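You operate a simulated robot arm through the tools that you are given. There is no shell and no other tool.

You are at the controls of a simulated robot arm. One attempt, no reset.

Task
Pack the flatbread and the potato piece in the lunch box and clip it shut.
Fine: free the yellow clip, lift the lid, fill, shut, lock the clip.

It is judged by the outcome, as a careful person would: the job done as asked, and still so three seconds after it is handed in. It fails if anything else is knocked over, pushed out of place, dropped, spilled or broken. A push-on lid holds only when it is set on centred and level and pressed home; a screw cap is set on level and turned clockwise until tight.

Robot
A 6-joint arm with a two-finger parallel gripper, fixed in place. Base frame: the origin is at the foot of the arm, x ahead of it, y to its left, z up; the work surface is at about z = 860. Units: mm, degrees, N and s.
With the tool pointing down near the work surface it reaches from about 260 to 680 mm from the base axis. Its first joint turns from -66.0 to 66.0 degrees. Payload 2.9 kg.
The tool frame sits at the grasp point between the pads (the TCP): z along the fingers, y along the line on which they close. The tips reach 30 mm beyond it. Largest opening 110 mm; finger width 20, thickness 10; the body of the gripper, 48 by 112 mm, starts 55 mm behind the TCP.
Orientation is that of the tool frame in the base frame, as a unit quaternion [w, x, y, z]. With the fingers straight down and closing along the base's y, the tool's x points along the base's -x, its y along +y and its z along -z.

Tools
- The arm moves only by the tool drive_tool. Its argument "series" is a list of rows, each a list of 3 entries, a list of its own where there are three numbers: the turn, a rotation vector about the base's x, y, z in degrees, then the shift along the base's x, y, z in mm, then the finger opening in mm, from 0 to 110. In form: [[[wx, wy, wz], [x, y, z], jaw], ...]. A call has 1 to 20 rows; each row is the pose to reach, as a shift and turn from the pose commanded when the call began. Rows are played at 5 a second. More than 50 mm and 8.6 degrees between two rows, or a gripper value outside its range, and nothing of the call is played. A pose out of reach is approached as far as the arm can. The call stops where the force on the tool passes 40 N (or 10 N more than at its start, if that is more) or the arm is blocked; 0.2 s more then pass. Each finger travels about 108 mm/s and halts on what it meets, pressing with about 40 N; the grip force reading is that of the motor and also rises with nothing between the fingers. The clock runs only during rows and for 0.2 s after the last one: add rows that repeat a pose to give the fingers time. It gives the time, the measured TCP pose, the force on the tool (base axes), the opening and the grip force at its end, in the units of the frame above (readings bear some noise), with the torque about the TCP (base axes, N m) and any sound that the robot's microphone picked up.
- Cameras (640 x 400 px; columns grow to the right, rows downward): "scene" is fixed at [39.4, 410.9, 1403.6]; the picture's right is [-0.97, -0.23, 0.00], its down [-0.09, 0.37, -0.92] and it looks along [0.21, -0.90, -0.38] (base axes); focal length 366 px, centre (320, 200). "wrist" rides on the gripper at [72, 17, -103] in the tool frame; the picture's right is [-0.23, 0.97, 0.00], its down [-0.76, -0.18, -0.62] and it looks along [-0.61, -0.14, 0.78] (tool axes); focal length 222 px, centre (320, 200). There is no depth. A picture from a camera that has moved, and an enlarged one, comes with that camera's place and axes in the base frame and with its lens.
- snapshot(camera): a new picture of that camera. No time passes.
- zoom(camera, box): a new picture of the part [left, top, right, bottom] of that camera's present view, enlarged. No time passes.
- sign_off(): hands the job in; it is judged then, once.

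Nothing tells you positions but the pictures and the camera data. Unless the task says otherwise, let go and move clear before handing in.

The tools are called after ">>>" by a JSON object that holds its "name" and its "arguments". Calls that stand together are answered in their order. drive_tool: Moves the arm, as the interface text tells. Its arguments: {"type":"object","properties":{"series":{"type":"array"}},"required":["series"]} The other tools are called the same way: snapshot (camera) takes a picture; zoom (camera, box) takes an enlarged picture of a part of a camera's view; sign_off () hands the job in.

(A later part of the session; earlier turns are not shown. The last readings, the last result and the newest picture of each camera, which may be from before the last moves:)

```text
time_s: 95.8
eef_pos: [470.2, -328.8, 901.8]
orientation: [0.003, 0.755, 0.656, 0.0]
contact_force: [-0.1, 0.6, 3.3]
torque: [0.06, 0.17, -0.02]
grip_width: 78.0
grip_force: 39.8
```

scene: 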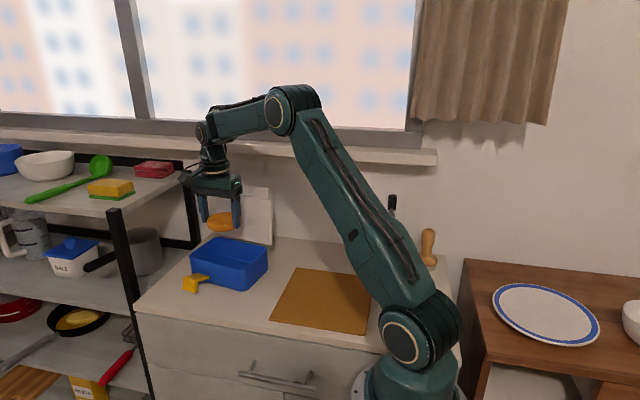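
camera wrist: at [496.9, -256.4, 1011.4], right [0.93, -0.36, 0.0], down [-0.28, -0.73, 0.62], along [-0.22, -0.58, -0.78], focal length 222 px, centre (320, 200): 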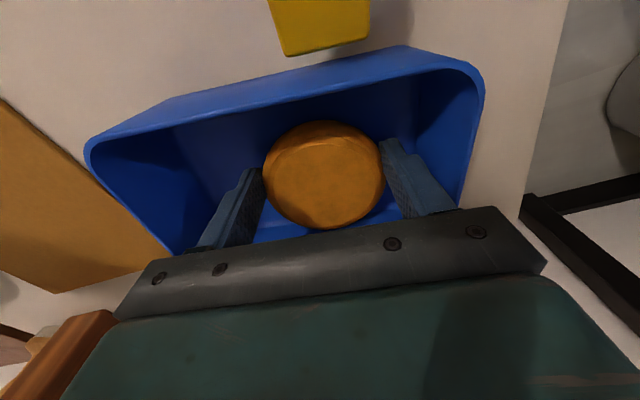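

The bread is touching the box floor (about 3 N), so I'll release it and lift out.

>>> {"name": "drive_tool", "arguments": {"series": [[[0, 0, 0], [0, 0, 0], 78], [[0, 0, 0], [0, 0, 0], 83], [[0, 0, 0], [0, 0, 0], 88], [[0, 0, 0], [0, 0, 0], 88], [[0, 0, 0], [0, 0, 20], 88], [[0, 0, 0], [0, 0, 50], 88], [[0, 0, 0], [0, 0, 90], 88], [[0, 0, 0], [0, 0, 120], 88], [[0, 0, 0], [0, 0, 120], 88]]}}

>>> {"name": "snapshot", "arguments": {"camera": "wrist"}}

>>> {"name": "zoom", "arguments": {"camera": "scene", "box": [150, 170, 310, 310]}}

```text
time_s: 97.8
eef_pos: [470.4, -329.9, 1020.7]
orientation: [0.002, 0.755, 0.656, 0.0]
contact_force: [-0.1, -0.1, 1.0]
torque: [-0.01, 0.03, 0.02]
grip_width: 87.8
grip_force: 0.0
```

```text
taken
camera wrist: at [496.9, -258.2, 1123.4], right [0.93, -0.36, 0.0], down [-0.28, -0.73, 0.62], along [-0.22, -0.58, -0.78], focal length 222 px, centre (320, 200)
```

wrist: 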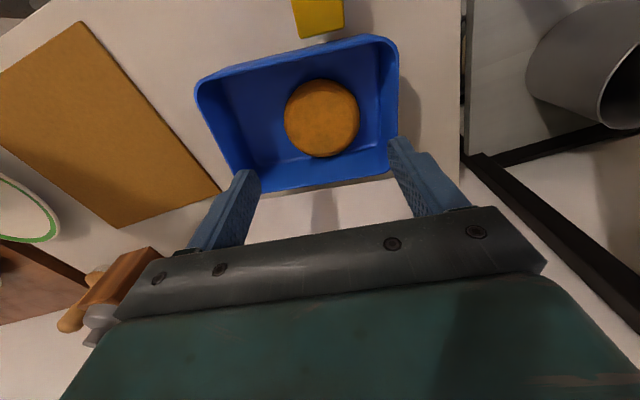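

```text
2.86 times, centred on (230, 240) of scene
camera zoom: at [39.4, 410.9, 1403.6], right [-0.97, -0.23, 0.0], down [-0.09, 0.37, -0.92], along [0.21, -0.9, -0.38], focal length 1046 px, centre (577, 86)
```

zoom: 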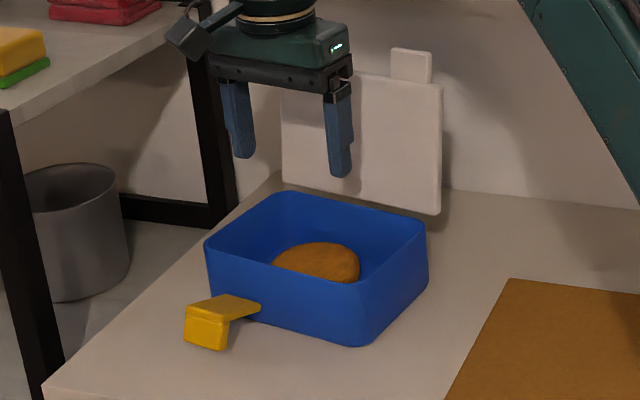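

>>> {"name": "zoom", "arguments": {"camera": "wrist", "box": [180, 20, 420, 200]}}

```text
2.22 times, centred on (300, 110) of wrist
camera zoom: at [496.9, -258.2, 1123.4], right [0.93, -0.36, 0.0], down [-0.28, -0.73, 0.62], along [-0.22, -0.58, -0.78], focal length 494 px, centre (364, 400)
```

zoom: 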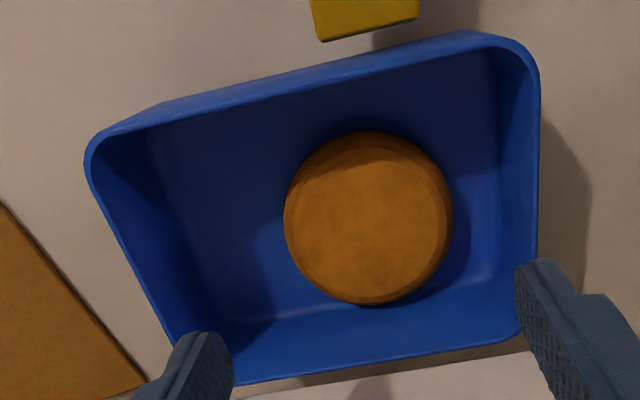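

The flatbread lies flat in the box. I'll nudge it gently toward the far end with closed fingers to make room for the potato.

>>> {"name": "drive_tool", "arguments": {"series": [[[0, 0, 0], [-25, 1.5, 0], 50], [[0, 0, 0], [-50, 3, 0], 15], [[0, 0, 0], [-62, 4, 0], 0], [[0, 0, 0], [-62, 4, -35], 0], [[0, 0, 0], [-62, 4, -75], 0], [[0, 0, 0], [-62, 4, -105], 0], [[0, 0, 0], [-62, 4, -119], 0], [[0, 0, 0], [-57, 3.3, -119], 0], [[0, 0, 0], [-52, 2.6, -119], 0], [[0, 0, 0], [-47, 1.9, -119], 0], [[0, 0, 0], [-42, 1.2, -119], 0], [[0, 0, 0], [-38, 0.6, -119], 0], [[0, 0, 0], [-35, 0.2, -119], 0], [[0, 0, 0], [-35, 0.2, -119], 0]]}}

>>> {"name": "snapshot", "arguments": {"camera": "wrist"}}

```text
time_s: 100.8
eef_pos: [436.0, -327.6, 902.7]
orientation: [0.003, 0.755, 0.656, 0.0]
contact_force: [0.6, 0.8, 0.1]
torque: [0.0, 0.02, 0.0]
grip_width: 0.0
grip_force: 37.6
```

```text
taken
camera wrist: at [462.4, -256.7, 1004.9], right [0.93, -0.36, 0.0], down [-0.28, -0.73, 0.62], along [-0.22, -0.58, -0.78], focal length 222 px, centre (320, 200)
```

wrist: 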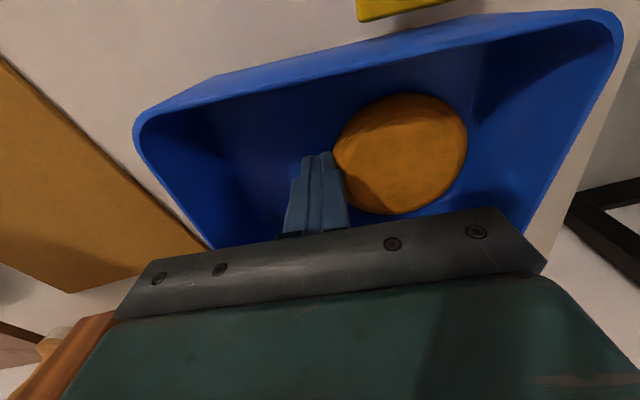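

>>> {"name": "drive_tool", "arguments": {"series": [[[0, 0, 0], [4, -0.5, 0], 0], [[0, 0, 0], [8, -1, 0], 0], [[0, 0, 0], [12, -1.6, 0], 0], [[0, 0, 0], [15, -2, 0], 0], [[0, 0, 0], [15, -2, 0], 0]]}}

>>> {"name": "snapshot", "arguments": {"camera": "wrist"}}

>>> {"name": "zoom", "arguments": {"camera": "scene", "box": [150, 170, 310, 310]}}

```text
time_s: 102.0
eef_pos: [450.4, -329.8, 902.7]
orientation: [0.002, 0.755, 0.656, 0.0]
contact_force: [-1.3, -0.3, 0.0]
torque: [0.02, 0.05, -0.06]
grip_width: 0.0
grip_force: 38.2
```

```text
taken
camera wrist: at [476.7, -258.8, 1004.9], right [0.93, -0.36, 0.0], down [-0.28, -0.73, 0.62], along [-0.22, -0.58, -0.78], focal length 222 px, centre (320, 200)
```

wrist: 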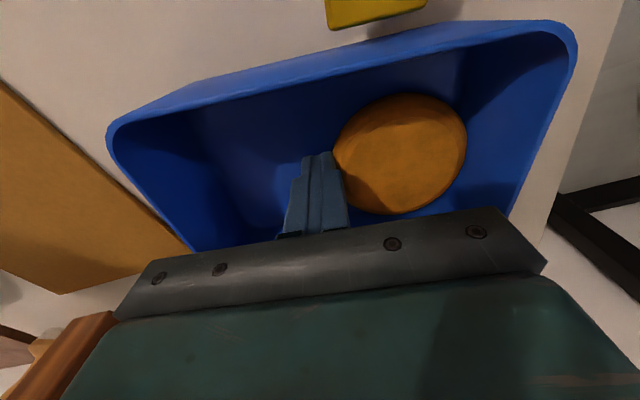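

```text
2.86 times, centred on (230, 240) of scene
camera zoom: at [39.4, 410.9, 1403.6], right [-0.97, -0.23, 0.0], down [-0.09, 0.37, -0.92], along [0.21, -0.9, -0.38], focal length 1046 px, centre (577, 86)
```

zoom: 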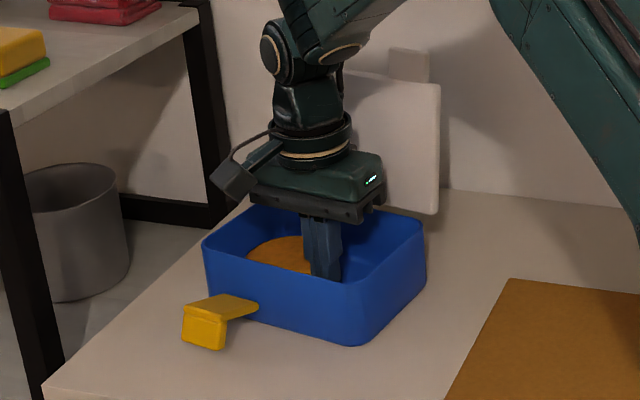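

The flatbread is against the far end. Now for the potato: I'll lift out, carry the tool back over the board and turn it so the jaws close along y.

>>> {"name": "drive_tool", "arguments": {"series": [[[0, 0, 0], [-2, 0, 25], 0], [[0, 0, 0], [-2, 0, 70], 0], [[0, 0, 0], [-2, 0, 118], 0], [[0, 0, 8.2], [-20, 5.7, 124], 0], [[0, 0, 16.4], [-40, 11.4, 130], 10], [[0, 0, 24.5], [-60, 17, 136], 20], [[0, 0, 32.7], [-80, 22.7, 142], 30], [[0, 0, 40.9], [-100, 28.4, 148], 50], [[0, 0, 49], [-120, 34, 154], 70], [[0, 0, 57.2], [-140, 39.7, 160], 90], [[0, 0, 65.4], [-160, 45.4, 166], 90], [[0, 0, 73.5], [-180, 51, 172], 90], [[0, 0, 81.7], [-200, 56.7, 178], 90], [[0, 0, 89.9], [-220, 62.4, 184], 90], [[0, 0, 98], [-240, 68, 188], 90], [[0, 0, 98], [-240, 68, 188], 90]]}}

>>> {"name": "snapshot", "arguments": {"camera": "wrist"}}

>>> {"name": "snapshot", "arguments": {"camera": "scene"}}

```text
time_s: 105.4
eef_pos: [209.7, -262.0, 1090.9]
orientation: [0.001, 0.0, 1.0, 0.002]
contact_force: [0.3, -0.2, -0.3]
torque: [-0.03, 0.03, -0.01]
grip_width: 90.0
grip_force: 0.1
```

```text
taken
camera wrist: at [136.9, -243.9, 1193.4], right [0.23, 0.97, 0.0], down [0.76, -0.18, 0.62], along [0.61, -0.14, -0.78], focal length 222 px, centre (320, 200)
```

wrist: 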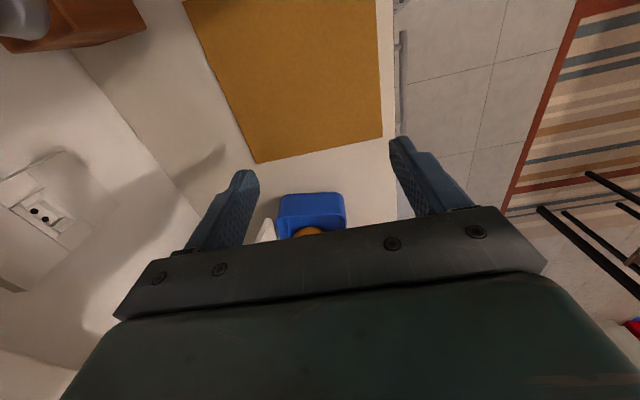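

```text
taken
```

scene: 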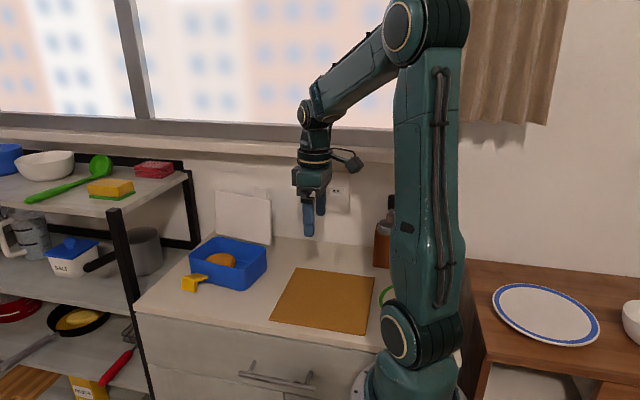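

>>> {"name": "drive_tool", "arguments": {"series": [[[0, 7, 0], [-20, 2, -10], 90], [[0, 14, 0], [-45, 4, -20], 90], [[0, 21, 0], [-75, 6, -35], 90], [[0, 28, 0], [-100, 8, -50], 90], [[0, 35, 0], [-125, 10, -65], 90], [[0, 40, 0], [-150, 12, -80], 90], [[0, 40, 0], [-150, 12, -80], 90]]}}

>>> {"name": "snapshot", "arguments": {"camera": "wrist"}}

>>> {"name": "snapshot", "arguments": {"camera": "scene"}}

```text
time_s: 107.0
eef_pos: [60.1, -249.6, 1012.3]
orientation: [-0.341, 0.001, 0.94, 0.001]
contact_force: [-0.1, 0.0, -0.3]
torque: [-0.05, 0.05, -0.02]
grip_width: 90.3
grip_force: 0.0
```

```text
taken
camera wrist: at [70.6, -231.7, 1136.1], right [0.18, 0.97, -0.14], down [0.98, -0.18, -0.01], along [-0.04, -0.14, -0.99], focal length 222 px, centre (320, 200)
```

wrist: 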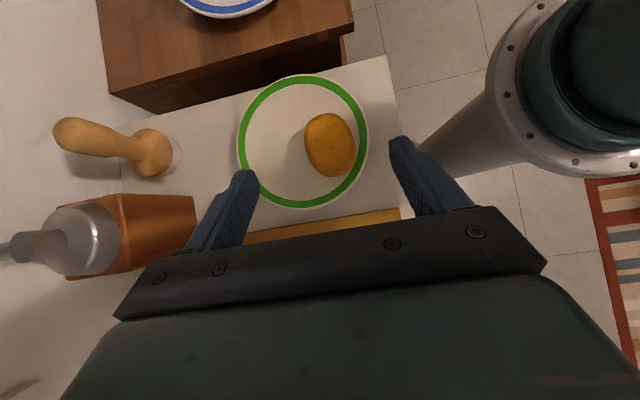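

```text
taken
```

scene: 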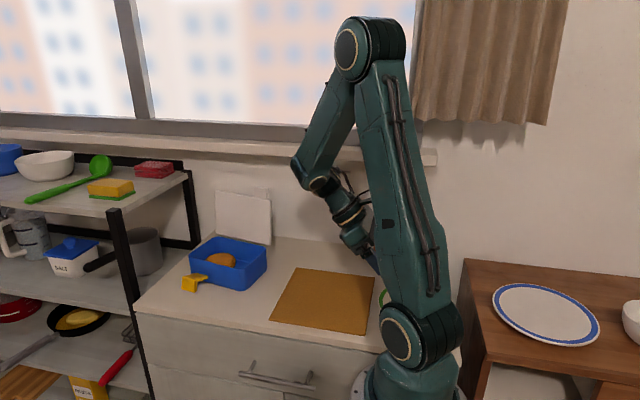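

The tilted pose reaches, and the camera looks straight down on the plate. I'll zoom in to measure the potato.

>>> {"name": "zoom", "arguments": {"camera": "wrist", "box": [220, 60, 400, 220]}}

```text
2.50 times, centred on (310, 140) of wrist
camera zoom: at [70.6, -231.7, 1136.1], right [0.18, 0.97, -0.14], down [0.98, -0.18, -0.01], along [-0.04, -0.14, -0.99], focal length 555 px, centre (345, 350)
```

zoom: 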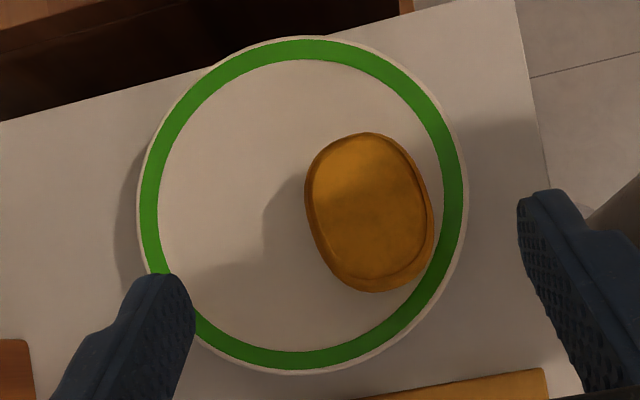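

The potato is centred at about (1, -245): about 74 mm along x, 57 mm along y. I'll come in along the tool axis with a moderate opening so the +y finger stays inside the plate rim.

>>> {"name": "drive_tool", "arguments": {"series": [[[0, 0, 0], [-4, 3, -25], 75], [[0, 0, 0], [-10.5, 5, -55], 68], [[0, 0, 0], [-16, 5, -70], 68], [[0, 0, 0], [-24, 5, -80], 68], [[0, 0, 0], [-24, 5, -80], 68]]}}

>>> {"name": "snapshot", "arguments": {"camera": "wrist"}}

>>> {"name": "zoom", "arguments": {"camera": "wrist", "box": [220, 80, 420, 240]}}

>>> {"name": "snapshot", "arguments": {"camera": "scene"}}

```text
time_s: 108.2
eef_pos: [35.4, -243.6, 929.6]
orientation: [-0.341, 0.001, 0.94, 0.002]
contact_force: [-0.3, -0.3, -0.2]
torque: [-0.01, 0.0, 0.0]
grip_width: 68.0
grip_force: 0.0
```

```text
taken
camera wrist: at [45.9, -225.2, 1054.9], right [0.18, 0.97, -0.14], down [0.98, -0.18, -0.01], along [-0.03, -0.14, -0.99], focal length 222 px, centre (320, 200)
```

wrist: 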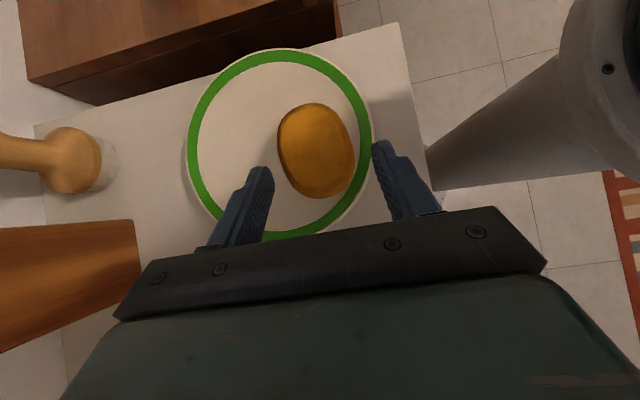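

```text
2.50 times, centred on (320, 160) of wrist
camera zoom: at [45.9, -225.2, 1054.9], right [0.18, 0.97, -0.14], down [0.98, -0.18, -0.01], along [-0.03, -0.14, -0.99], focal length 555 px, centre (320, 300)
```

zoom: 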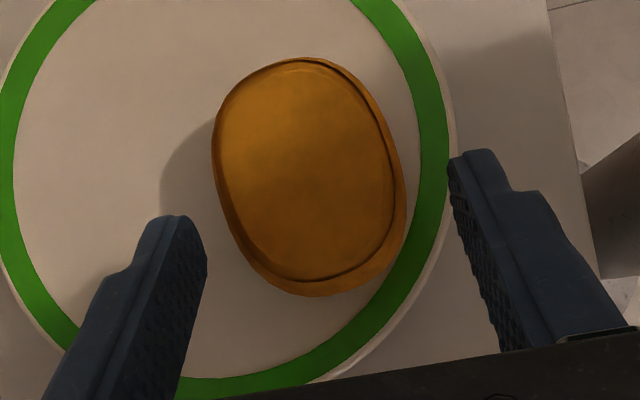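

```text
taken
```

scene: 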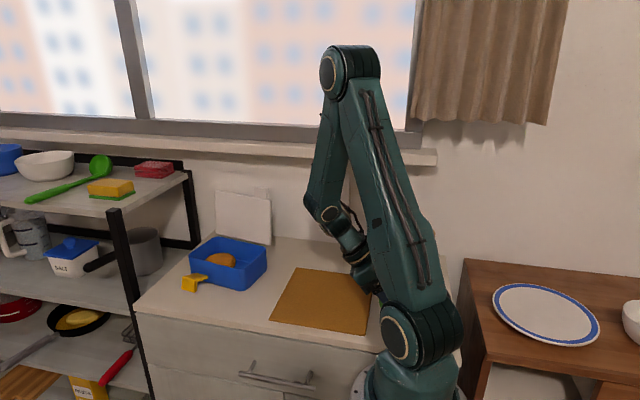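

>>> {"name": "drive_tool", "arguments": {"series": [[[0, 0, 0], [-7, -0.5, -8.3], 67], [[0, 0, 0], [-14, -1, -16.7], 67], [[0, 0, 0], [-20, -1, -23.8], 67], [[0, 0, 0], [-24, -1, -28.6], 67], [[0, 0, 0], [-24, -1, -28.6], 67]]}}

>>> {"name": "zoom", "arguments": {"camera": "wrist", "box": [220, 80, 420, 240]}}

>>> {"name": "zoom", "arguments": {"camera": "scene", "box": [310, 210, 430, 310]}}

```text
time_s: 108.9
eef_pos: [18.8, -245.7, 911.9]
orientation: [-0.343, 0.003, 0.939, 0.0]
contact_force: [0.8, 1.3, 12.0]
torque: [0.14, 0.12, -0.03]
grip_width: 66.9
grip_force: 0.1
stopped in row 3: the force on the tool passed its limit at 63 N (the readings are from after the stop); the commanded pose is now the measured one
```

```text
2.50 times, centred on (320, 160) of wrist
camera zoom: at [30.6, -227.5, 1037.3], right [0.18, 0.97, -0.15], down [0.98, -0.18, -0.01], along [-0.04, -0.15, -0.99], focal length 555 px, centre (320, 300)
```

zoom: 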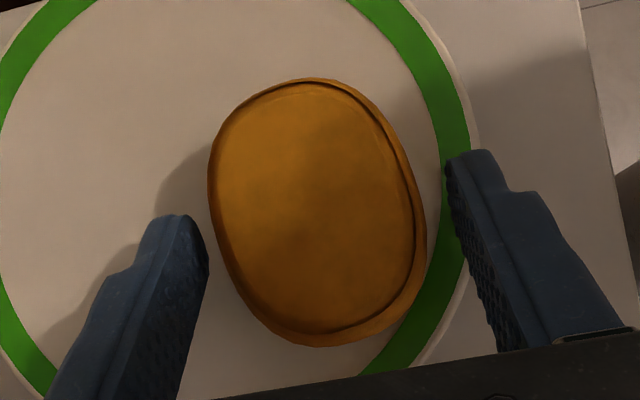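

```text
4.00 times, centred on (370, 260) of scene
camera zoom: at [39.5, 411.0, 1403.6], right [-0.97, -0.23, 0.0], down [-0.09, 0.37, -0.92], along [0.21, -0.9, -0.38], focal length 1464 px, centre (120, -40)
```

zoom: 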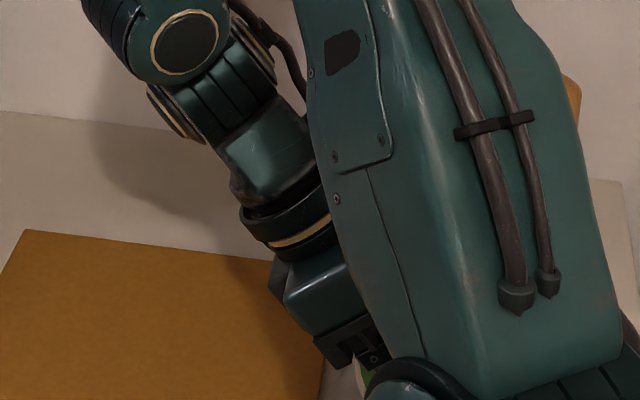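

I hit something at z≈882 on the +y side. It must be the plate's raised rim, since the potato sits close to it. I'll back off and check that nothing moved, then slide the potato gently toward the plate's centre to make finger room.

>>> {"name": "drive_tool", "arguments": {"series": [[[0, 0, 0], [4, 0, 5], 67], [[0, 0, 0], [13, 0, 15], 67], [[0, 0, 0], [26, 0, 31], 67], [[0, 0, 0], [26, 20, 31], 30], [[0, 0, 0], [26, 46, 31], 0], [[0, 0, 0], [26, 46, 31], 0]]}}

>>> {"name": "snapshot", "arguments": {"camera": "wrist"}}

>>> {"name": "zoom", "arguments": {"camera": "wrist", "box": [140, 40, 380, 240]}}

```text
time_s: 110.3
eef_pos: [45.4, -199.5, 943.1]
orientation: [-0.341, 0.003, 0.94, 0.0]
contact_force: [0.9, -0.1, 0.1]
torque: [0.01, 0.0, -0.03]
grip_width: 0.0
grip_force: 38.2
```

```text
taken
camera wrist: at [56.4, -180.7, 1068.7], right [0.18, 0.97, -0.15], down [0.98, -0.18, -0.01], along [-0.04, -0.14, -0.99], focal length 222 px, centre (320, 200)
```

wrist: 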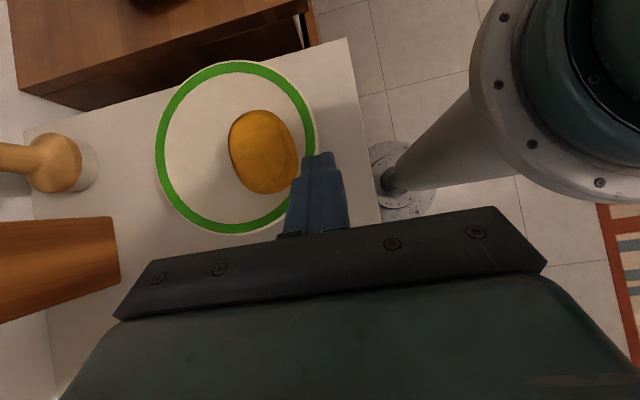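

```text
2.00 times, centred on (260, 140) of wrist
camera zoom: at [56.4, -180.7, 1068.7], right [0.18, 0.97, -0.15], down [0.98, -0.18, -0.01], along [-0.04, -0.14, -0.99], focal length 444 px, centre (440, 320)
```

zoom: 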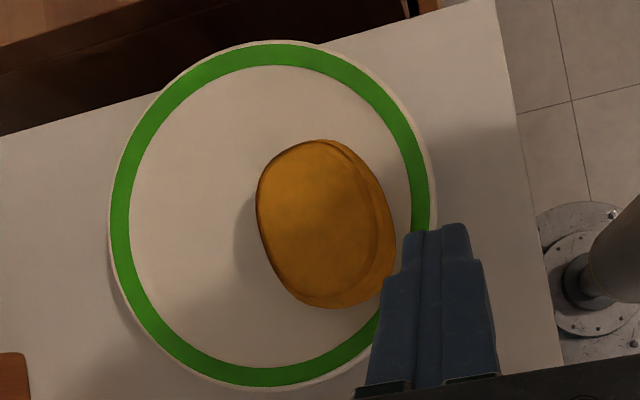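

The plate rim tops out near z≈877 and the potato's top is near 900. I'll push the potato's upper side with the closed fingers, about 16 mm toward -y (the plate's centre), staying above the rim.

>>> {"name": "drive_tool", "arguments": {"series": [[[0, 0, 0], [-12, 0, -9], 0], [[0, 0, 0], [-24, 0, -18], 0], [[0, 0, 0], [-34, 0, -26], 0], [[0, 0, 0], [-34, -4, -26], 0], [[0, 0, 0], [-34, -8, -26], 0], [[0, 0, 0], [-34, -11, -26], 0], [[0, 0, 0], [-34, -14, -26], 0], [[0, 0, 0], [-34, -17, -26], 0], [[0, 0, 0], [-34, -20, -26], 0], [[0, 0, 0], [-34, -22, -26], 0], [[0, 0, 0], [-34, -22, -26], 0]]}}

>>> {"name": "zoom", "arguments": {"camera": "wrist", "box": [140, 40, 380, 240]}}

```text
time_s: 112.7
eef_pos: [11.9, -221.8, 917.4]
orientation: [-0.344, 0.003, 0.939, 0.0]
contact_force: [0.1, -0.2, 0.6]
torque: [0.01, -0.02, 0.01]
grip_width: 0.0
grip_force: 38.1
out of reach, approached as far as the arm can: row 2, 3, 4, 5, 6
```

```text
2.00 times, centred on (260, 140) of wrist
camera zoom: at [22.6, -204.2, 1042.1], right [0.18, 0.97, -0.15], down [0.98, -0.18, -0.01], along [-0.04, -0.14, -0.99], focal length 444 px, centre (440, 320)
```

zoom: 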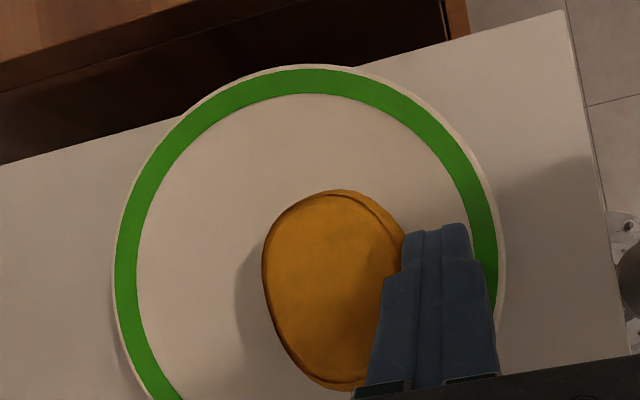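

>>> {"name": "drive_tool", "arguments": {"series": [[[0, 0, 0], [0, -2, 0], 0], [[0, 0, 0], [0, -5, 0], 0], [[0, 0, 0], [0, -5, 0], 0], [[0, 0, 0], [0, 4, 0], 0], [[0, 0, 0], [10, 6, 12], 0], [[0, 0, 0], [22, 0, 26], 20], [[0, 0, 0], [30, -20, 36], 50], [[0, 0, 0], [30, -40, 36], 68], [[0, 0, 0], [30, -40, 36], 68]]}}

>>> {"name": "snapshot", "arguments": {"camera": "wrist"}}

>>> {"name": "zoom", "arguments": {"camera": "wrist", "box": [220, 60, 420, 220]}}

```text
time_s: 114.7
eef_pos: [41.0, -262.2, 954.5]
orientation: [-0.343, 0.002, 0.939, -0.001]
contact_force: [0.6, 0.8, 0.0]
torque: [-0.01, 0.0, -0.03]
grip_width: 67.9
grip_force: 0.1
```

```text
taken
camera wrist: at [53.4, -243.9, 1079.2], right [0.18, 0.97, -0.15], down [0.98, -0.18, -0.01], along [-0.04, -0.14, -0.99], focal length 222 px, centre (320, 200)
```

wrist: 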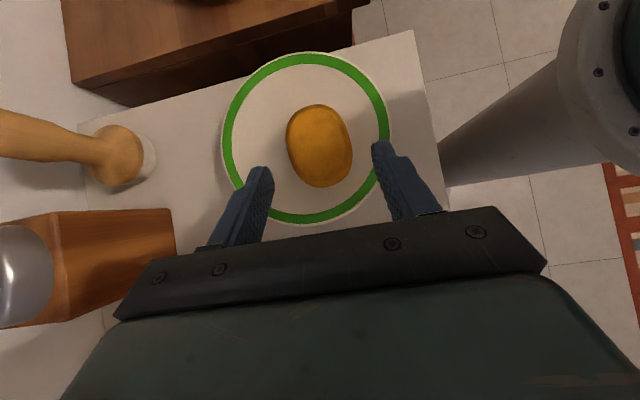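

```text
2.50 times, centred on (320, 140) of wrist
camera zoom: at [53.4, -243.9, 1079.2], right [0.18, 0.97, -0.15], down [0.98, -0.18, -0.01], along [-0.04, -0.14, -0.99], focal length 555 px, centre (320, 350)
```

zoom: 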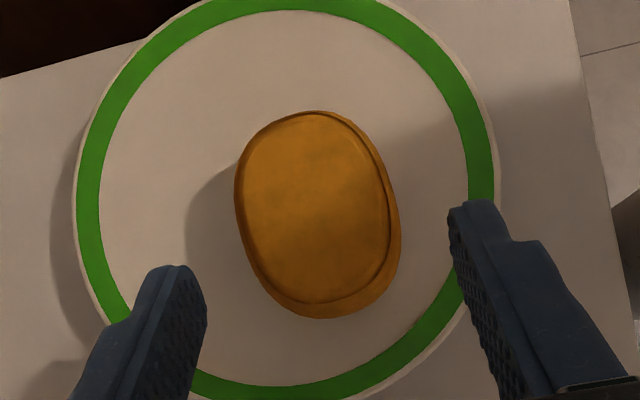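

The potato is now near the plate's centre at about (1, -263). I'll go down around it with the jaws at 68 mm and close.

>>> {"name": "drive_tool", "arguments": {"series": [[[0, 0, 0], [-8, -0.5, -14], 68], [[0, 0, 0], [-16, -0.5, -27], 68], [[0, 0, 0], [-23, -0.5, -38], 68], [[0, 0, 0], [-27, -0.5, -45], 68], [[0, 0, 0], [-29.5, -0.5, -49], 68], [[0, 0, 0], [-29.5, -0.5, -49], 68]]}}

>>> {"name": "zoom", "arguments": {"camera": "wrist", "box": [220, 80, 420, 240]}}

```text
time_s: 115.8
eef_pos: [15.2, -263.9, 912.7]
orientation: [-0.346, 0.004, 0.938, -0.002]
contact_force: [0.8, 1.4, 8.9]
torque: [0.28, 0.06, -0.05]
grip_width: 68.3
grip_force: 0.4
stopped in row 5: the force on the tool passed its limit at 67 N (the readings are from after the stop); the commanded pose is now the measured one
```

```text
2.50 times, centred on (320, 160) of wrist
camera zoom: at [26.9, -244.9, 1037.3], right [0.18, 0.97, -0.15], down [0.98, -0.18, -0.02], along [-0.04, -0.15, -0.99], focal length 555 px, centre (320, 300)
```

zoom: 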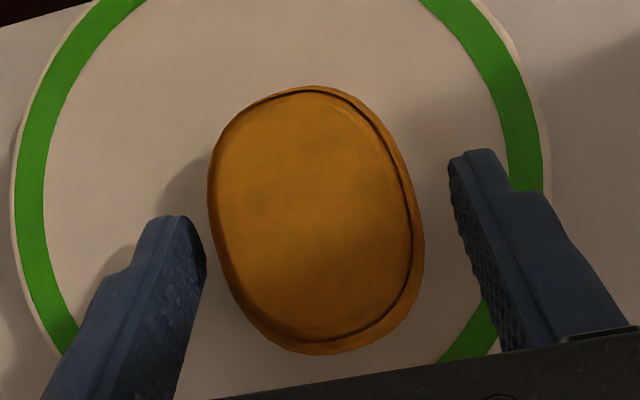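

The plate surface itself is at about z 882, so the fingertips are already down at it. I'll lift 2 mm and close on the potato here.

>>> {"name": "drive_tool", "arguments": {"series": [[[0, 0, 0], [0, 0, 1], 68], [[0, 0, 0], [0, 0.5, 2], 66], [[0, 0, 0], [0, 0.5, 2], 63], [[0, 0, 0], [0, 0.5, 2], 60], [[0, 0, 0], [0, 0.5, 2], 57], [[0, 0, 0], [0, 0.5, 2], 54], [[0, 0, 0], [0, 0.5, 2], 51], [[0, 0, 0], [0, 0.5, 2], 49], [[0, 0, 0], [0, 0.5, 2], 49]]}}

>>> {"name": "zoom", "arguments": {"camera": "wrist", "box": [220, 80, 420, 240]}}

```text
time_s: 117.8
eef_pos: [13.9, -263.5, 914.2]
orientation: [-0.344, 0.004, 0.939, -0.002]
contact_force: [0.3, 0.2, 0.3]
torque: [0.0, 0.02, -0.01]
grip_width: 49.8
grip_force: 1.1
```

```text
2.50 times, centred on (320, 160) of wrist
camera zoom: at [26.9, -244.7, 1038.9], right [0.18, 0.97, -0.15], down [0.98, -0.18, -0.02], along [-0.04, -0.15, -0.99], focal length 555 px, centre (320, 300)
```

zoom: 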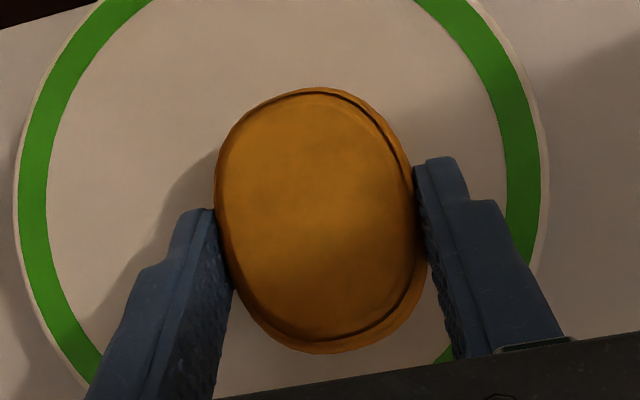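

>>> {"name": "drive_tool", "arguments": {"series": [[[0, 0, 0], [0, 0, 0], 47], [[0, 0, 0], [0, 0, 0], 44], [[0, 0, 0], [0, 0, 0], 42], [[0, 0, 0], [0, 0, 0], 42], [[0, 0, 0], [0, 0, 3], 42], [[0, 0, 0], [0, 0, 8], 42], [[0, 0, 0], [2, 0, 16], 42], [[0, 0, 0], [2, 0, 16], 42]]}}

>>> {"name": "snapshot", "arguments": {"camera": "wrist"}}

>>> {"name": "zoom", "arguments": {"camera": "scene", "box": [330, 200, 450, 320]}}

```text
time_s: 119.5
eef_pos: [17.3, -264.5, 930.2]
orientation: [-0.344, 0.004, 0.939, -0.002]
contact_force: [-0.3, -0.3, -0.7]
torque: [0.02, 0.0, -0.04]
grip_width: 48.5
grip_force: 40.1
```

```text
taken
camera wrist: at [29.4, -245.0, 1054.6], right [0.18, 0.97, -0.15], down [0.98, -0.18, -0.02], along [-0.04, -0.15, -0.99], focal length 222 px, centre (320, 200)
```

wrist: 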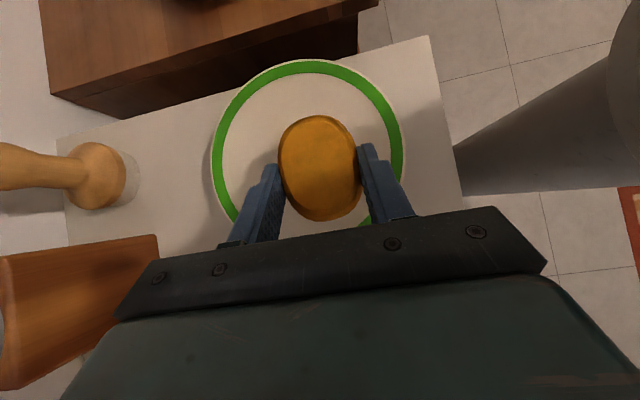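

```text
3.33 times, centred on (390, 260) of scene
camera zoom: at [39.4, 410.9, 1403.6], right [-0.97, -0.23, 0.0], down [-0.09, 0.37, -0.92], along [0.21, -0.9, -0.38], focal length 1220 px, centre (87, 0)
```

zoom: 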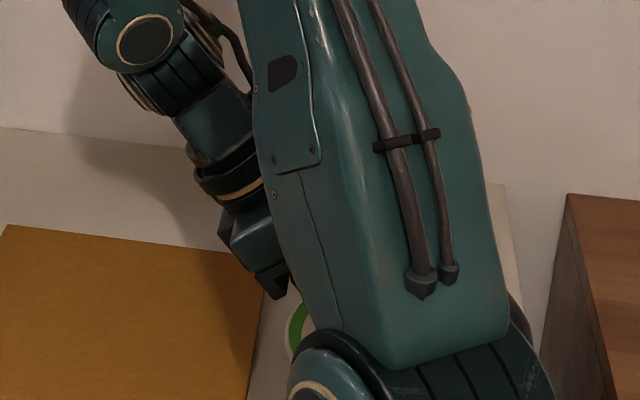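

The potato is firmly held, and the plate hasn't moved. I'll carry it up and across to above the empty end of the box, easing the tilt from 40° to 30°.

>>> {"name": "drive_tool", "arguments": {"series": [[[0, 0, 0], [10, 0, 30], 42], [[0, 0, 0], [30, 0, 65], 42], [[0, 0, 0], [55, 0, 100], 42], [[0, 0, 0], [85, 0, 120], 42], [[0, -0.7, -0.6], [122, -6, 120], 42], [[-0.1, -1.8, -1.4], [159, -12, 120], 42], [[-0.2, -3, -2.4], [196, -18, 120], 42], [[-0.3, -4.2, -3.4], [233, -24, 120], 42], [[-0.4, -5.5, -4.4], [270, -30, 120], 42], [[-0.5, -6.8, -5.4], [307, -36, 120], 42], [[-0.6, -8, -6.4], [344, -42, 115], 42], [[-0.7, -9, -7.2], [381, -47, 108], 42], [[-0.7, -10, -8], [415, -51.6, 100], 42], [[-0.7, -10, -8], [415, -51.6, 100], 42]]}}

>>> {"name": "snapshot", "arguments": {"camera": "wrist"}}

>>> {"name": "snapshot", "arguments": {"camera": "scene"}}

>>> {"name": "zoom", "arguments": {"camera": "scene", "box": [150, 170, 310, 310]}}

```text
time_s: 122.5
eef_pos: [362.5, -280.8, 988.5]
orientation: [-0.259, 0.071, 0.963, 0.016]
contact_force: [-0.8, 0.7, -0.4]
torque: [-0.01, -0.05, 0.0]
grip_width: 48.0
grip_force: 40.4
out of reach, approached as far as the arm can: row 9, 10, 11, 12, 13, 14
```

```text
taken
camera wrist: at [354.1, -259.7, 1114.1], right [0.34, 0.93, -0.12], down [0.94, -0.32, 0.16], along [0.11, -0.17, -0.98], focal length 222 px, centre (320, 200)
```

wrist: 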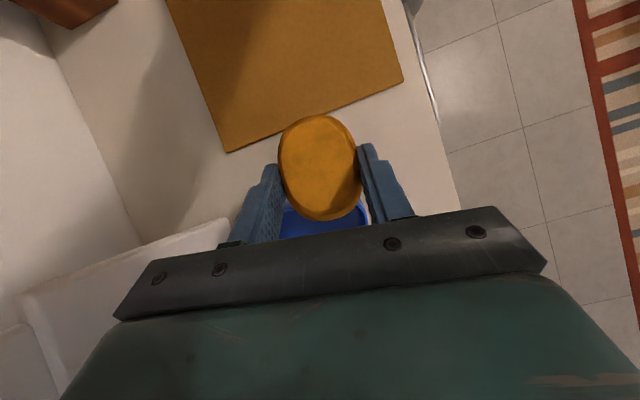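

```text
taken
```

scene: 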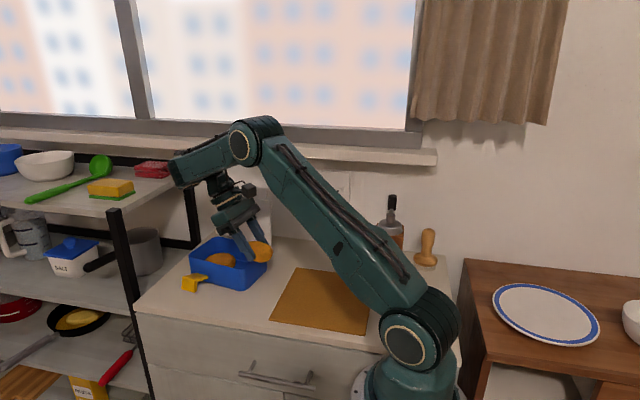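

```text
2.86 times, centred on (230, 240) of scene
camera zoom: at [39.4, 410.9, 1403.6], right [-0.97, -0.23, 0.0], down [-0.09, 0.37, -0.92], along [0.21, -0.9, -0.38], focal length 1046 px, centre (577, 86)
```

zoom: 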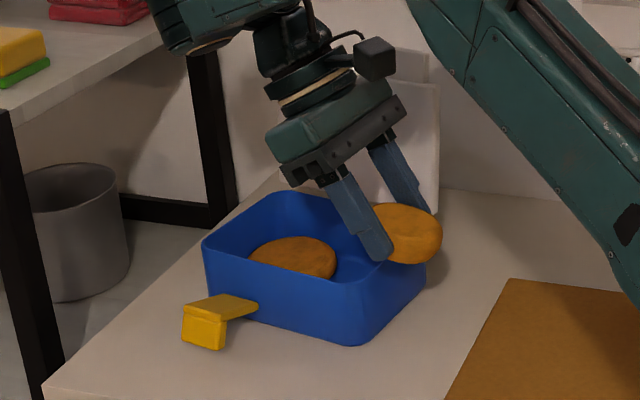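

That outward lean isn't reachable this far out; the arm stopped short but touched nothing. I'll go up and set the tool vertical, then try turning it so it can lean toward the lid from the front.

>>> {"name": "drive_tool", "arguments": {"series": [[[0, 0, 0], [-5, 5, 35], 42], [[0, 0, 0], [-12, 12, 70], 42], [[-0.5, -7.5, 2.1], [-18, 20, 90], 42], [[-0.9, -15, 4.1], [-24, 30, 100], 42], [[-1.4, -22.5, 6.2], [-28, 38, 105], 42], [[-1.9, -30.1, 8.3], [-32, 45, 105], 42], [[-1.9, -30.1, 8.3], [-32, 45, 105], 42]]}}

>>> {"name": "snapshot", "arguments": {"camera": "scene"}}

```text
time_s: 124.2
eef_pos: [329.3, -235.4, 1092.9]
orientation: [-0.001, 0.0, 1.0, 0.0]
contact_force: [0.6, 0.3, -0.2]
torque: [0.02, 0.01, 0.02]
grip_width: 48.4
grip_force: 40.0
out of reach, approached as far as the arm can: row 1, 2, 4
```

```text
taken
```

scene: 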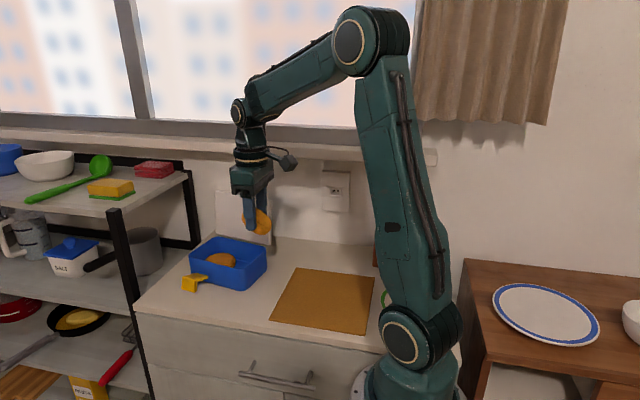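

Vertical again, with the potato still held. I'll try the +82° yaw.

>>> {"name": "drive_tool", "arguments": {"series": [[[0, 0, 8.2], [0, 0, 0], 42], [[0, 0, 16.4], [0, 0, 0], 42], [[0, 0, 24.6], [0, 0, 0], 42], [[0, 0, 32.8], [0, 0, 0], 42], [[0, 0, 41], [0, 0, 0], 42], [[0, 0, 49.2], [0, 0, 0], 42], [[0, 0, 57.4], [0, 0, 0], 42], [[0, 0, 65.6], [0, 0, 0], 42], [[0, 0, 73.8], [0, 0, 0], 42], [[0, 0, 82], [0, 0, 0], 42], [[0, 0, 82], [0, 0, 0], 42]]}}

>>> {"name": "snapshot", "arguments": {"camera": "scene"}}

>>> {"name": "snapshot", "arguments": {"camera": "wrist"}}

```text
time_s: 126.5
eef_pos: [329.6, -236.3, 1093.9]
orientation: [-0.002, -0.656, 0.754, -0.002]
contact_force: [-0.6, -0.4, -0.2]
torque: [0.02, -0.02, 0.0]
grip_width: 48.2
grip_force: 39.9
```

```text
taken
```

scene: 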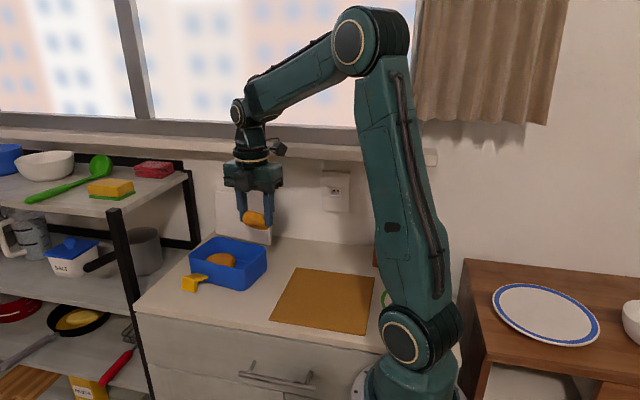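

```text
taken
camera wrist: at [303.5, -302.9, 1196.4], right [-0.93, 0.36, 0.0], down [0.28, 0.73, 0.62], along [0.22, 0.58, -0.78], focal length 222 px, centre (320, 200)
```

wrist: 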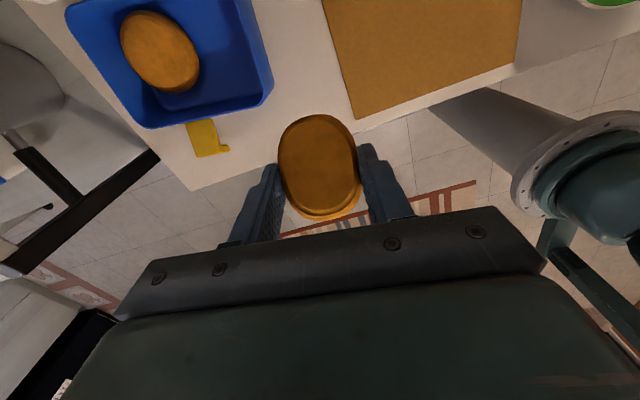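

The +82° yaw works. I'll zoom in to measure the box and bread from this view before tilting.

>>> {"name": "zoom", "arguments": {"camera": "wrist", "box": [50, 0, 290, 170]}}

```text
2.35 times, centred on (170, 85) of wrist
camera zoom: at [303.5, -302.9, 1196.4], right [-0.93, 0.36, 0.0], down [0.28, 0.73, 0.62], along [0.22, 0.58, -0.78], focal length 523 px, centre (673, 471)
```

zoom: 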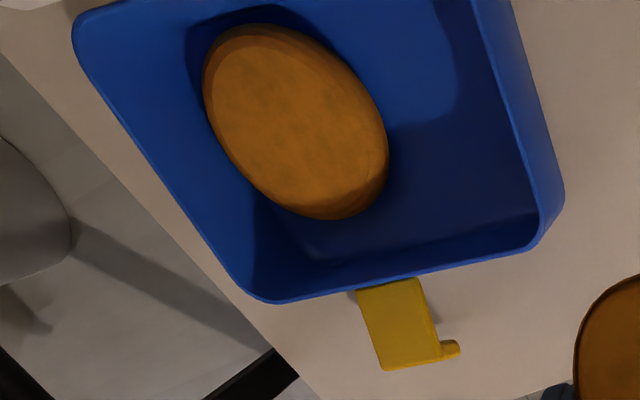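

>>> {"name": "drive_tool", "arguments": {"series": [[[-7.4, 1.05, 0], [18, -15, -10], 42], [[-14.9, 2.1, 0], [36, -30, -25], 42], [[-22.3, 3.15, 0], [54, -45, -45], 42], [[-29.7, 4.2, 0], [72, -60, -65], 42], [[-29.7, 4.2, 0], [89, -75, -85], 42], [[-29.7, 4.2, 0], [89, -75, -94], 42], [[-29.7, 4.2, 0], [89, -75, -94], 42]]}}

>>> {"name": "snapshot", "arguments": {"camera": "wrist"}}

>>> {"name": "zoom", "arguments": {"camera": "scene", "box": [150, 170, 310, 310]}}

```text
time_s: 128.2
eef_pos: [417.7, -312.1, 999.7]
orientation: [-0.197, -0.633, 0.729, -0.17]
contact_force: [0.2, 0.5, -0.6]
torque: [0.01, 0.01, 0.03]
grip_width: 47.9
grip_force: 39.4
```

```text
taken
camera wrist: at [401.0, -317.8, 1125.3], right [-0.94, 0.33, -0.11], down [0.31, 0.94, 0.16], along [0.16, 0.11, -0.98], focal length 222 px, centre (320, 200)
```

wrist: 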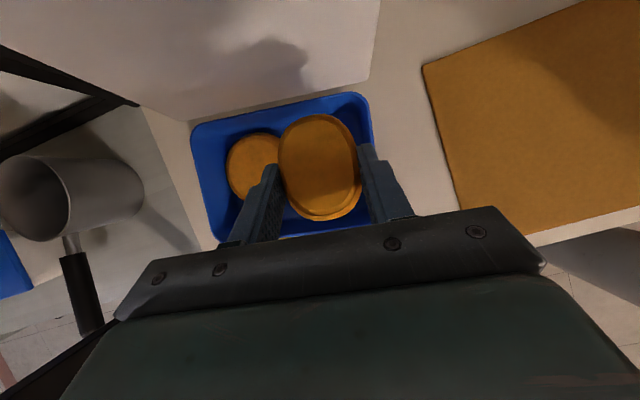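

```text
2.86 times, centred on (230, 240) of scene
camera zoom: at [39.4, 410.9, 1403.6], right [-0.97, -0.23, 0.0], down [-0.09, 0.37, -0.92], along [0.21, -0.9, -0.38], focal length 1046 px, centre (577, 86)
```

zoom: 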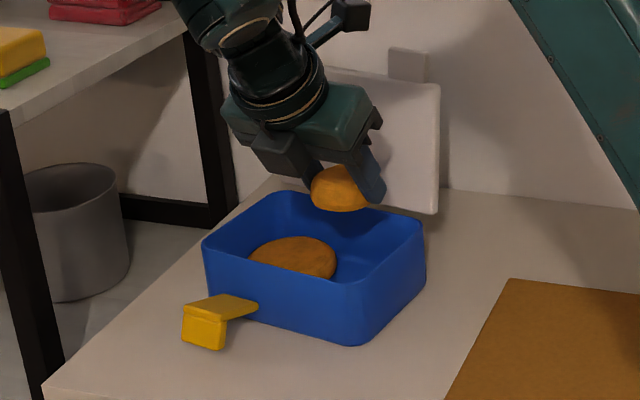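

The view straight down is good. I'll lower the potato into the free end, stopping short of the floor to check.

>>> {"name": "drive_tool", "arguments": {"series": [[[0, 0, 0], [1.5, -0.2, -25], 42], [[0, 0, 0], [1.5, -0.2, -50], 42], [[0, 0, 0], [1.5, -0.2, -70], 42], [[0, 0, 0], [1.5, -0.2, -82], 42], [[0, 0, 0], [1.5, -0.2, -86], 42], [[0, 0, 0], [1.5, -0.2, -86], 42]]}}

>>> {"name": "snapshot", "arguments": {"camera": "wrist"}}

>>> {"name": "zoom", "arguments": {"camera": "scene", "box": [150, 170, 310, 310]}}

```text
time_s: 129.6
eef_pos: [420.9, -310.2, 912.8]
orientation: [-0.196, -0.633, 0.729, -0.17]
contact_force: [-0.3, -0.3, -0.1]
torque: [-0.02, 0.02, 0.0]
grip_width: 48.1
grip_force: 39.9
```

```text
taken
camera wrist: at [402.6, -317.2, 1038.8], right [-0.94, 0.33, -0.11], down [0.31, 0.94, 0.16], along [0.16, 0.11, -0.98], focal length 222 px, centre (320, 200)
```

wrist: 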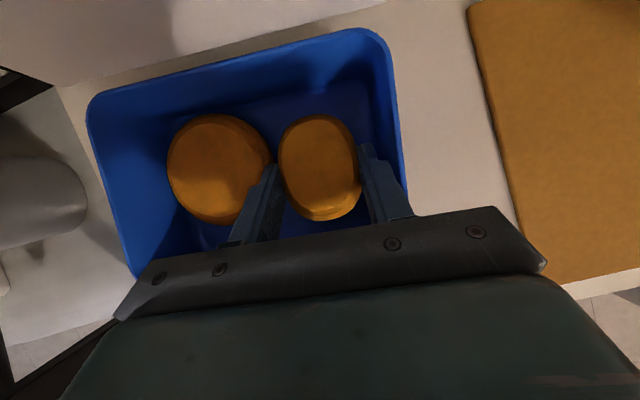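

```text
2.86 times, centred on (230, 240) of scene
camera zoom: at [39.4, 410.9, 1403.6], right [-0.97, -0.23, 0.0], down [-0.09, 0.37, -0.92], along [0.21, -0.9, -0.38], focal length 1046 px, centre (577, 86)
```

zoom: 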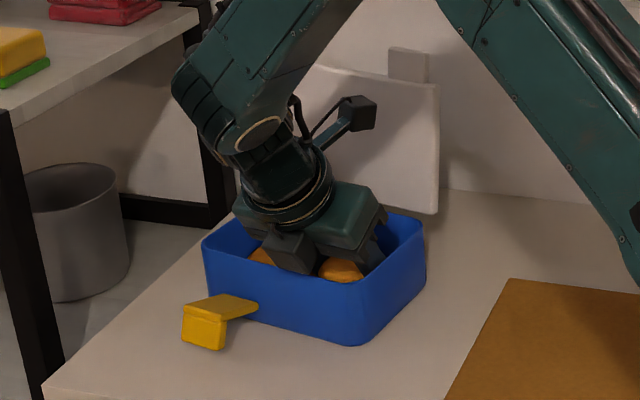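

>>> {"name": "drive_tool", "arguments": {"series": [[[0, 0, 0], [0, 0, -2], 42], [[0, 0, 0], [0, 0, -4], 42], [[0, 0, 0], [0, 0, -5.5], 42], [[0, 0, 0], [0, 0, -7], 42], [[0, 0, 0], [0, 0, -7], 42]]}}

>>> {"name": "zoom", "arguments": {"camera": "wrist", "box": [80, 20, 420, 240]}}

```text
time_s: 130.8
eef_pos: [421.0, -310.2, 907.7]
orientation: [-0.197, -0.633, 0.729, -0.171]
contact_force: [-0.2, 0.2, -0.7]
torque: [0.02, 0.02, 0.01]
grip_width: 47.7
grip_force: 40.1
```

```text
1.82 times, centred on (250, 130) of wrist
camera zoom: at [402.5, -317.3, 1032.4], right [-0.94, 0.33, -0.11], down [0.31, 0.94, 0.16], along [0.16, 0.11, -0.98], focal length 404 px, centre (447, 327)
```

zoom: 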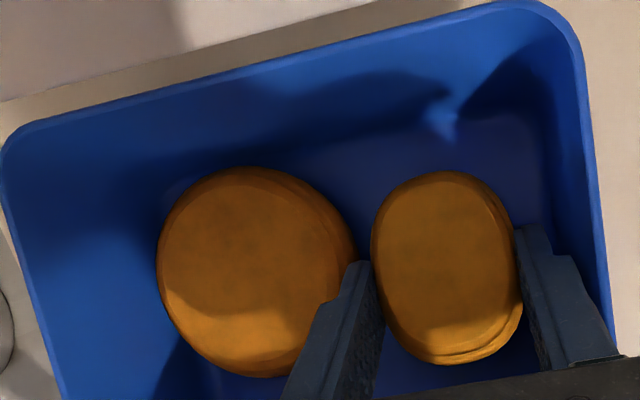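

>>> {"name": "drive_tool", "arguments": {"series": [[[0, 0, 0], [-0.5, 0, -1.5], 42], [[0, 0, 0], [-0.5, 0, -3], 42], [[0, 0, 0], [-0.5, 0, -3], 42]]}}

```text
time_s: 131.6
eef_pos: [419.9, -310.4, 904.1]
orientation: [-0.197, -0.634, 0.728, -0.171]
contact_force: [-0.2, 0.1, -0.1]
torque: [0.0, -0.01, -0.01]
grip_width: 47.7
grip_force: 39.6
```

>>> {"name": "drive_tool", "arguments": {"series": [[[0, 0, 0], [0, 0, -1], 42], [[0, 0, 0], [0, 0, -2], 42], [[0, 0, 0], [0, 0, -3], 42], [[0, 0, 0], [0, 0, -3], 42]]}}

```text
time_s: 132.6
eef_pos: [420.3, -311.9, 902.4]
orientation: [-0.196, -0.632, 0.729, -0.173]
contact_force: [-0.2, 3.2, 19.3]
torque: [-0.69, 0.07, -0.05]
grip_width: 47.6
grip_force: 40.1
```

The potato is touching the floor (19 N), so I'll ease up 1 mm and release with a small opening.

>>> {"name": "drive_tool", "arguments": {"series": [[[0, 0, 0], [0, 0, 1.2], 42], [[0, 0, 0], [0, 0, 1.2], 48], [[0, 0, 0], [0, 0, 1.2], 51], [[0, 0, 0], [0, 0, 1.2], 54], [[0, 0, 0], [0, 0, 1.2], 54]]}}

>>> {"name": "zoom", "arguments": {"camera": "wrist", "box": [80, 20, 420, 240]}}

```text
time_s: 133.8
eef_pos: [418.9, -311.5, 901.9]
orientation: [-0.197, -0.633, 0.729, -0.171]
contact_force: [0.3, -0.7, -0.4]
torque: [-0.02, 0.01, 0.0]
grip_width: 53.7
grip_force: 0.0
```

```text
1.82 times, centred on (250, 130) of wrist
camera zoom: at [401.6, -317.3, 1027.1], right [-0.94, 0.33, -0.11], down [0.31, 0.94, 0.16], along [0.16, 0.11, -0.98], focal length 404 px, centre (447, 327)
```

zoom: 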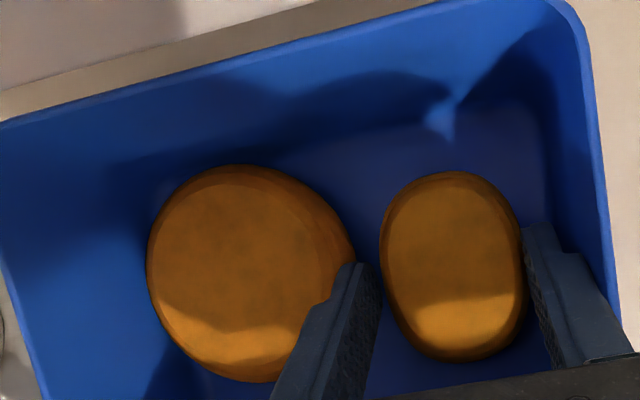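

Both foods are in the box. I'll retract straight up and look.

>>> {"name": "drive_tool", "arguments": {"series": [[[0, 0, 0], [0, 0, 15], 54], [[0, 0, 0], [0, 0, 45], 54], [[0, 0, 0], [0, 5, 85], 54], [[0, 0, 0], [0, 15, 125], 54], [[0, 0, 0], [0, 30, 160], 40], [[0, 0, 0], [0, 30, 160], 40]]}}

>>> {"name": "snapshot", "arguments": {"camera": "wrist"}}

>>> {"name": "snapshot", "arguments": {"camera": "scene"}}

>>> {"name": "zoom", "arguments": {"camera": "scene", "box": [150, 170, 310, 310]}}

```text
time_s: 135.2
eef_pos: [419.9, -280.5, 1062.5]
orientation: [-0.197, -0.634, 0.729, -0.17]
contact_force: [-0.2, -0.4, 0.5]
torque: [0.0, 0.01, -0.02]
grip_width: 40.1
grip_force: 0.1
```

```text
taken
camera wrist: at [402.5, -286.6, 1187.3], right [-0.94, 0.33, -0.11], down [0.31, 0.94, 0.16], along [0.16, 0.11, -0.98], focal length 222 px, centre (320, 200)
```

wrist: 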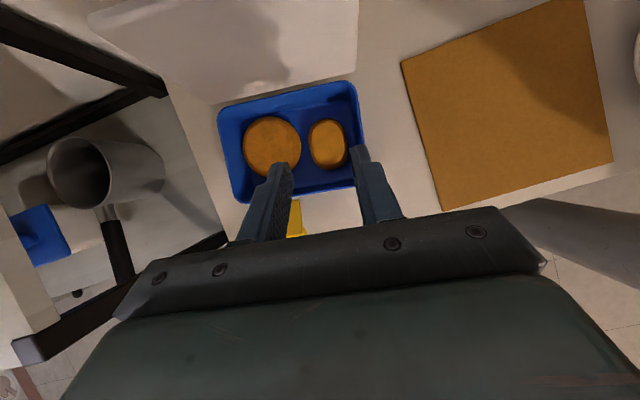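

```text
taken
```

scene: 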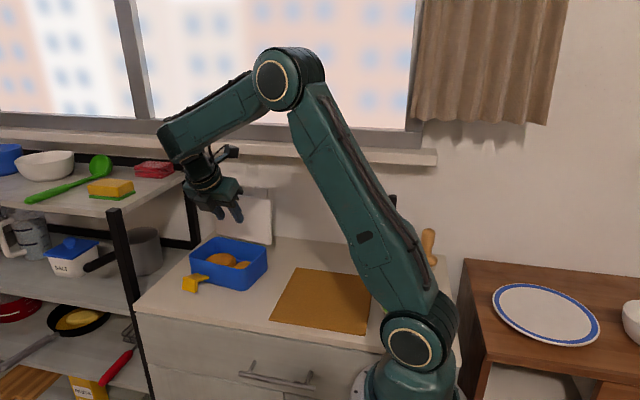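

```text
2.86 times, centred on (230, 240) of scene
camera zoom: at [39.4, 410.9, 1403.6], right [-0.97, -0.23, 0.0], down [-0.09, 0.37, -0.92], along [0.21, -0.9, -0.38], focal length 1046 px, centre (577, 86)
```

zoom: 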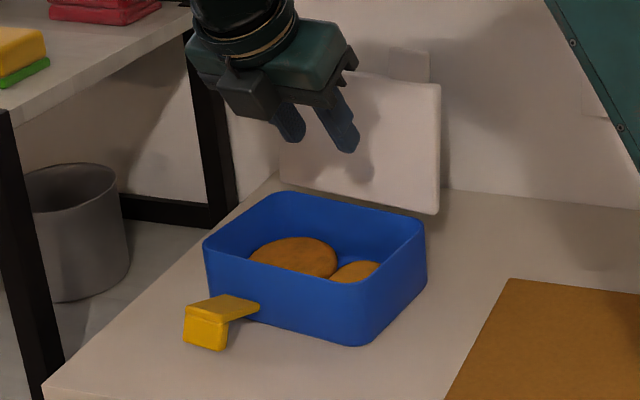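

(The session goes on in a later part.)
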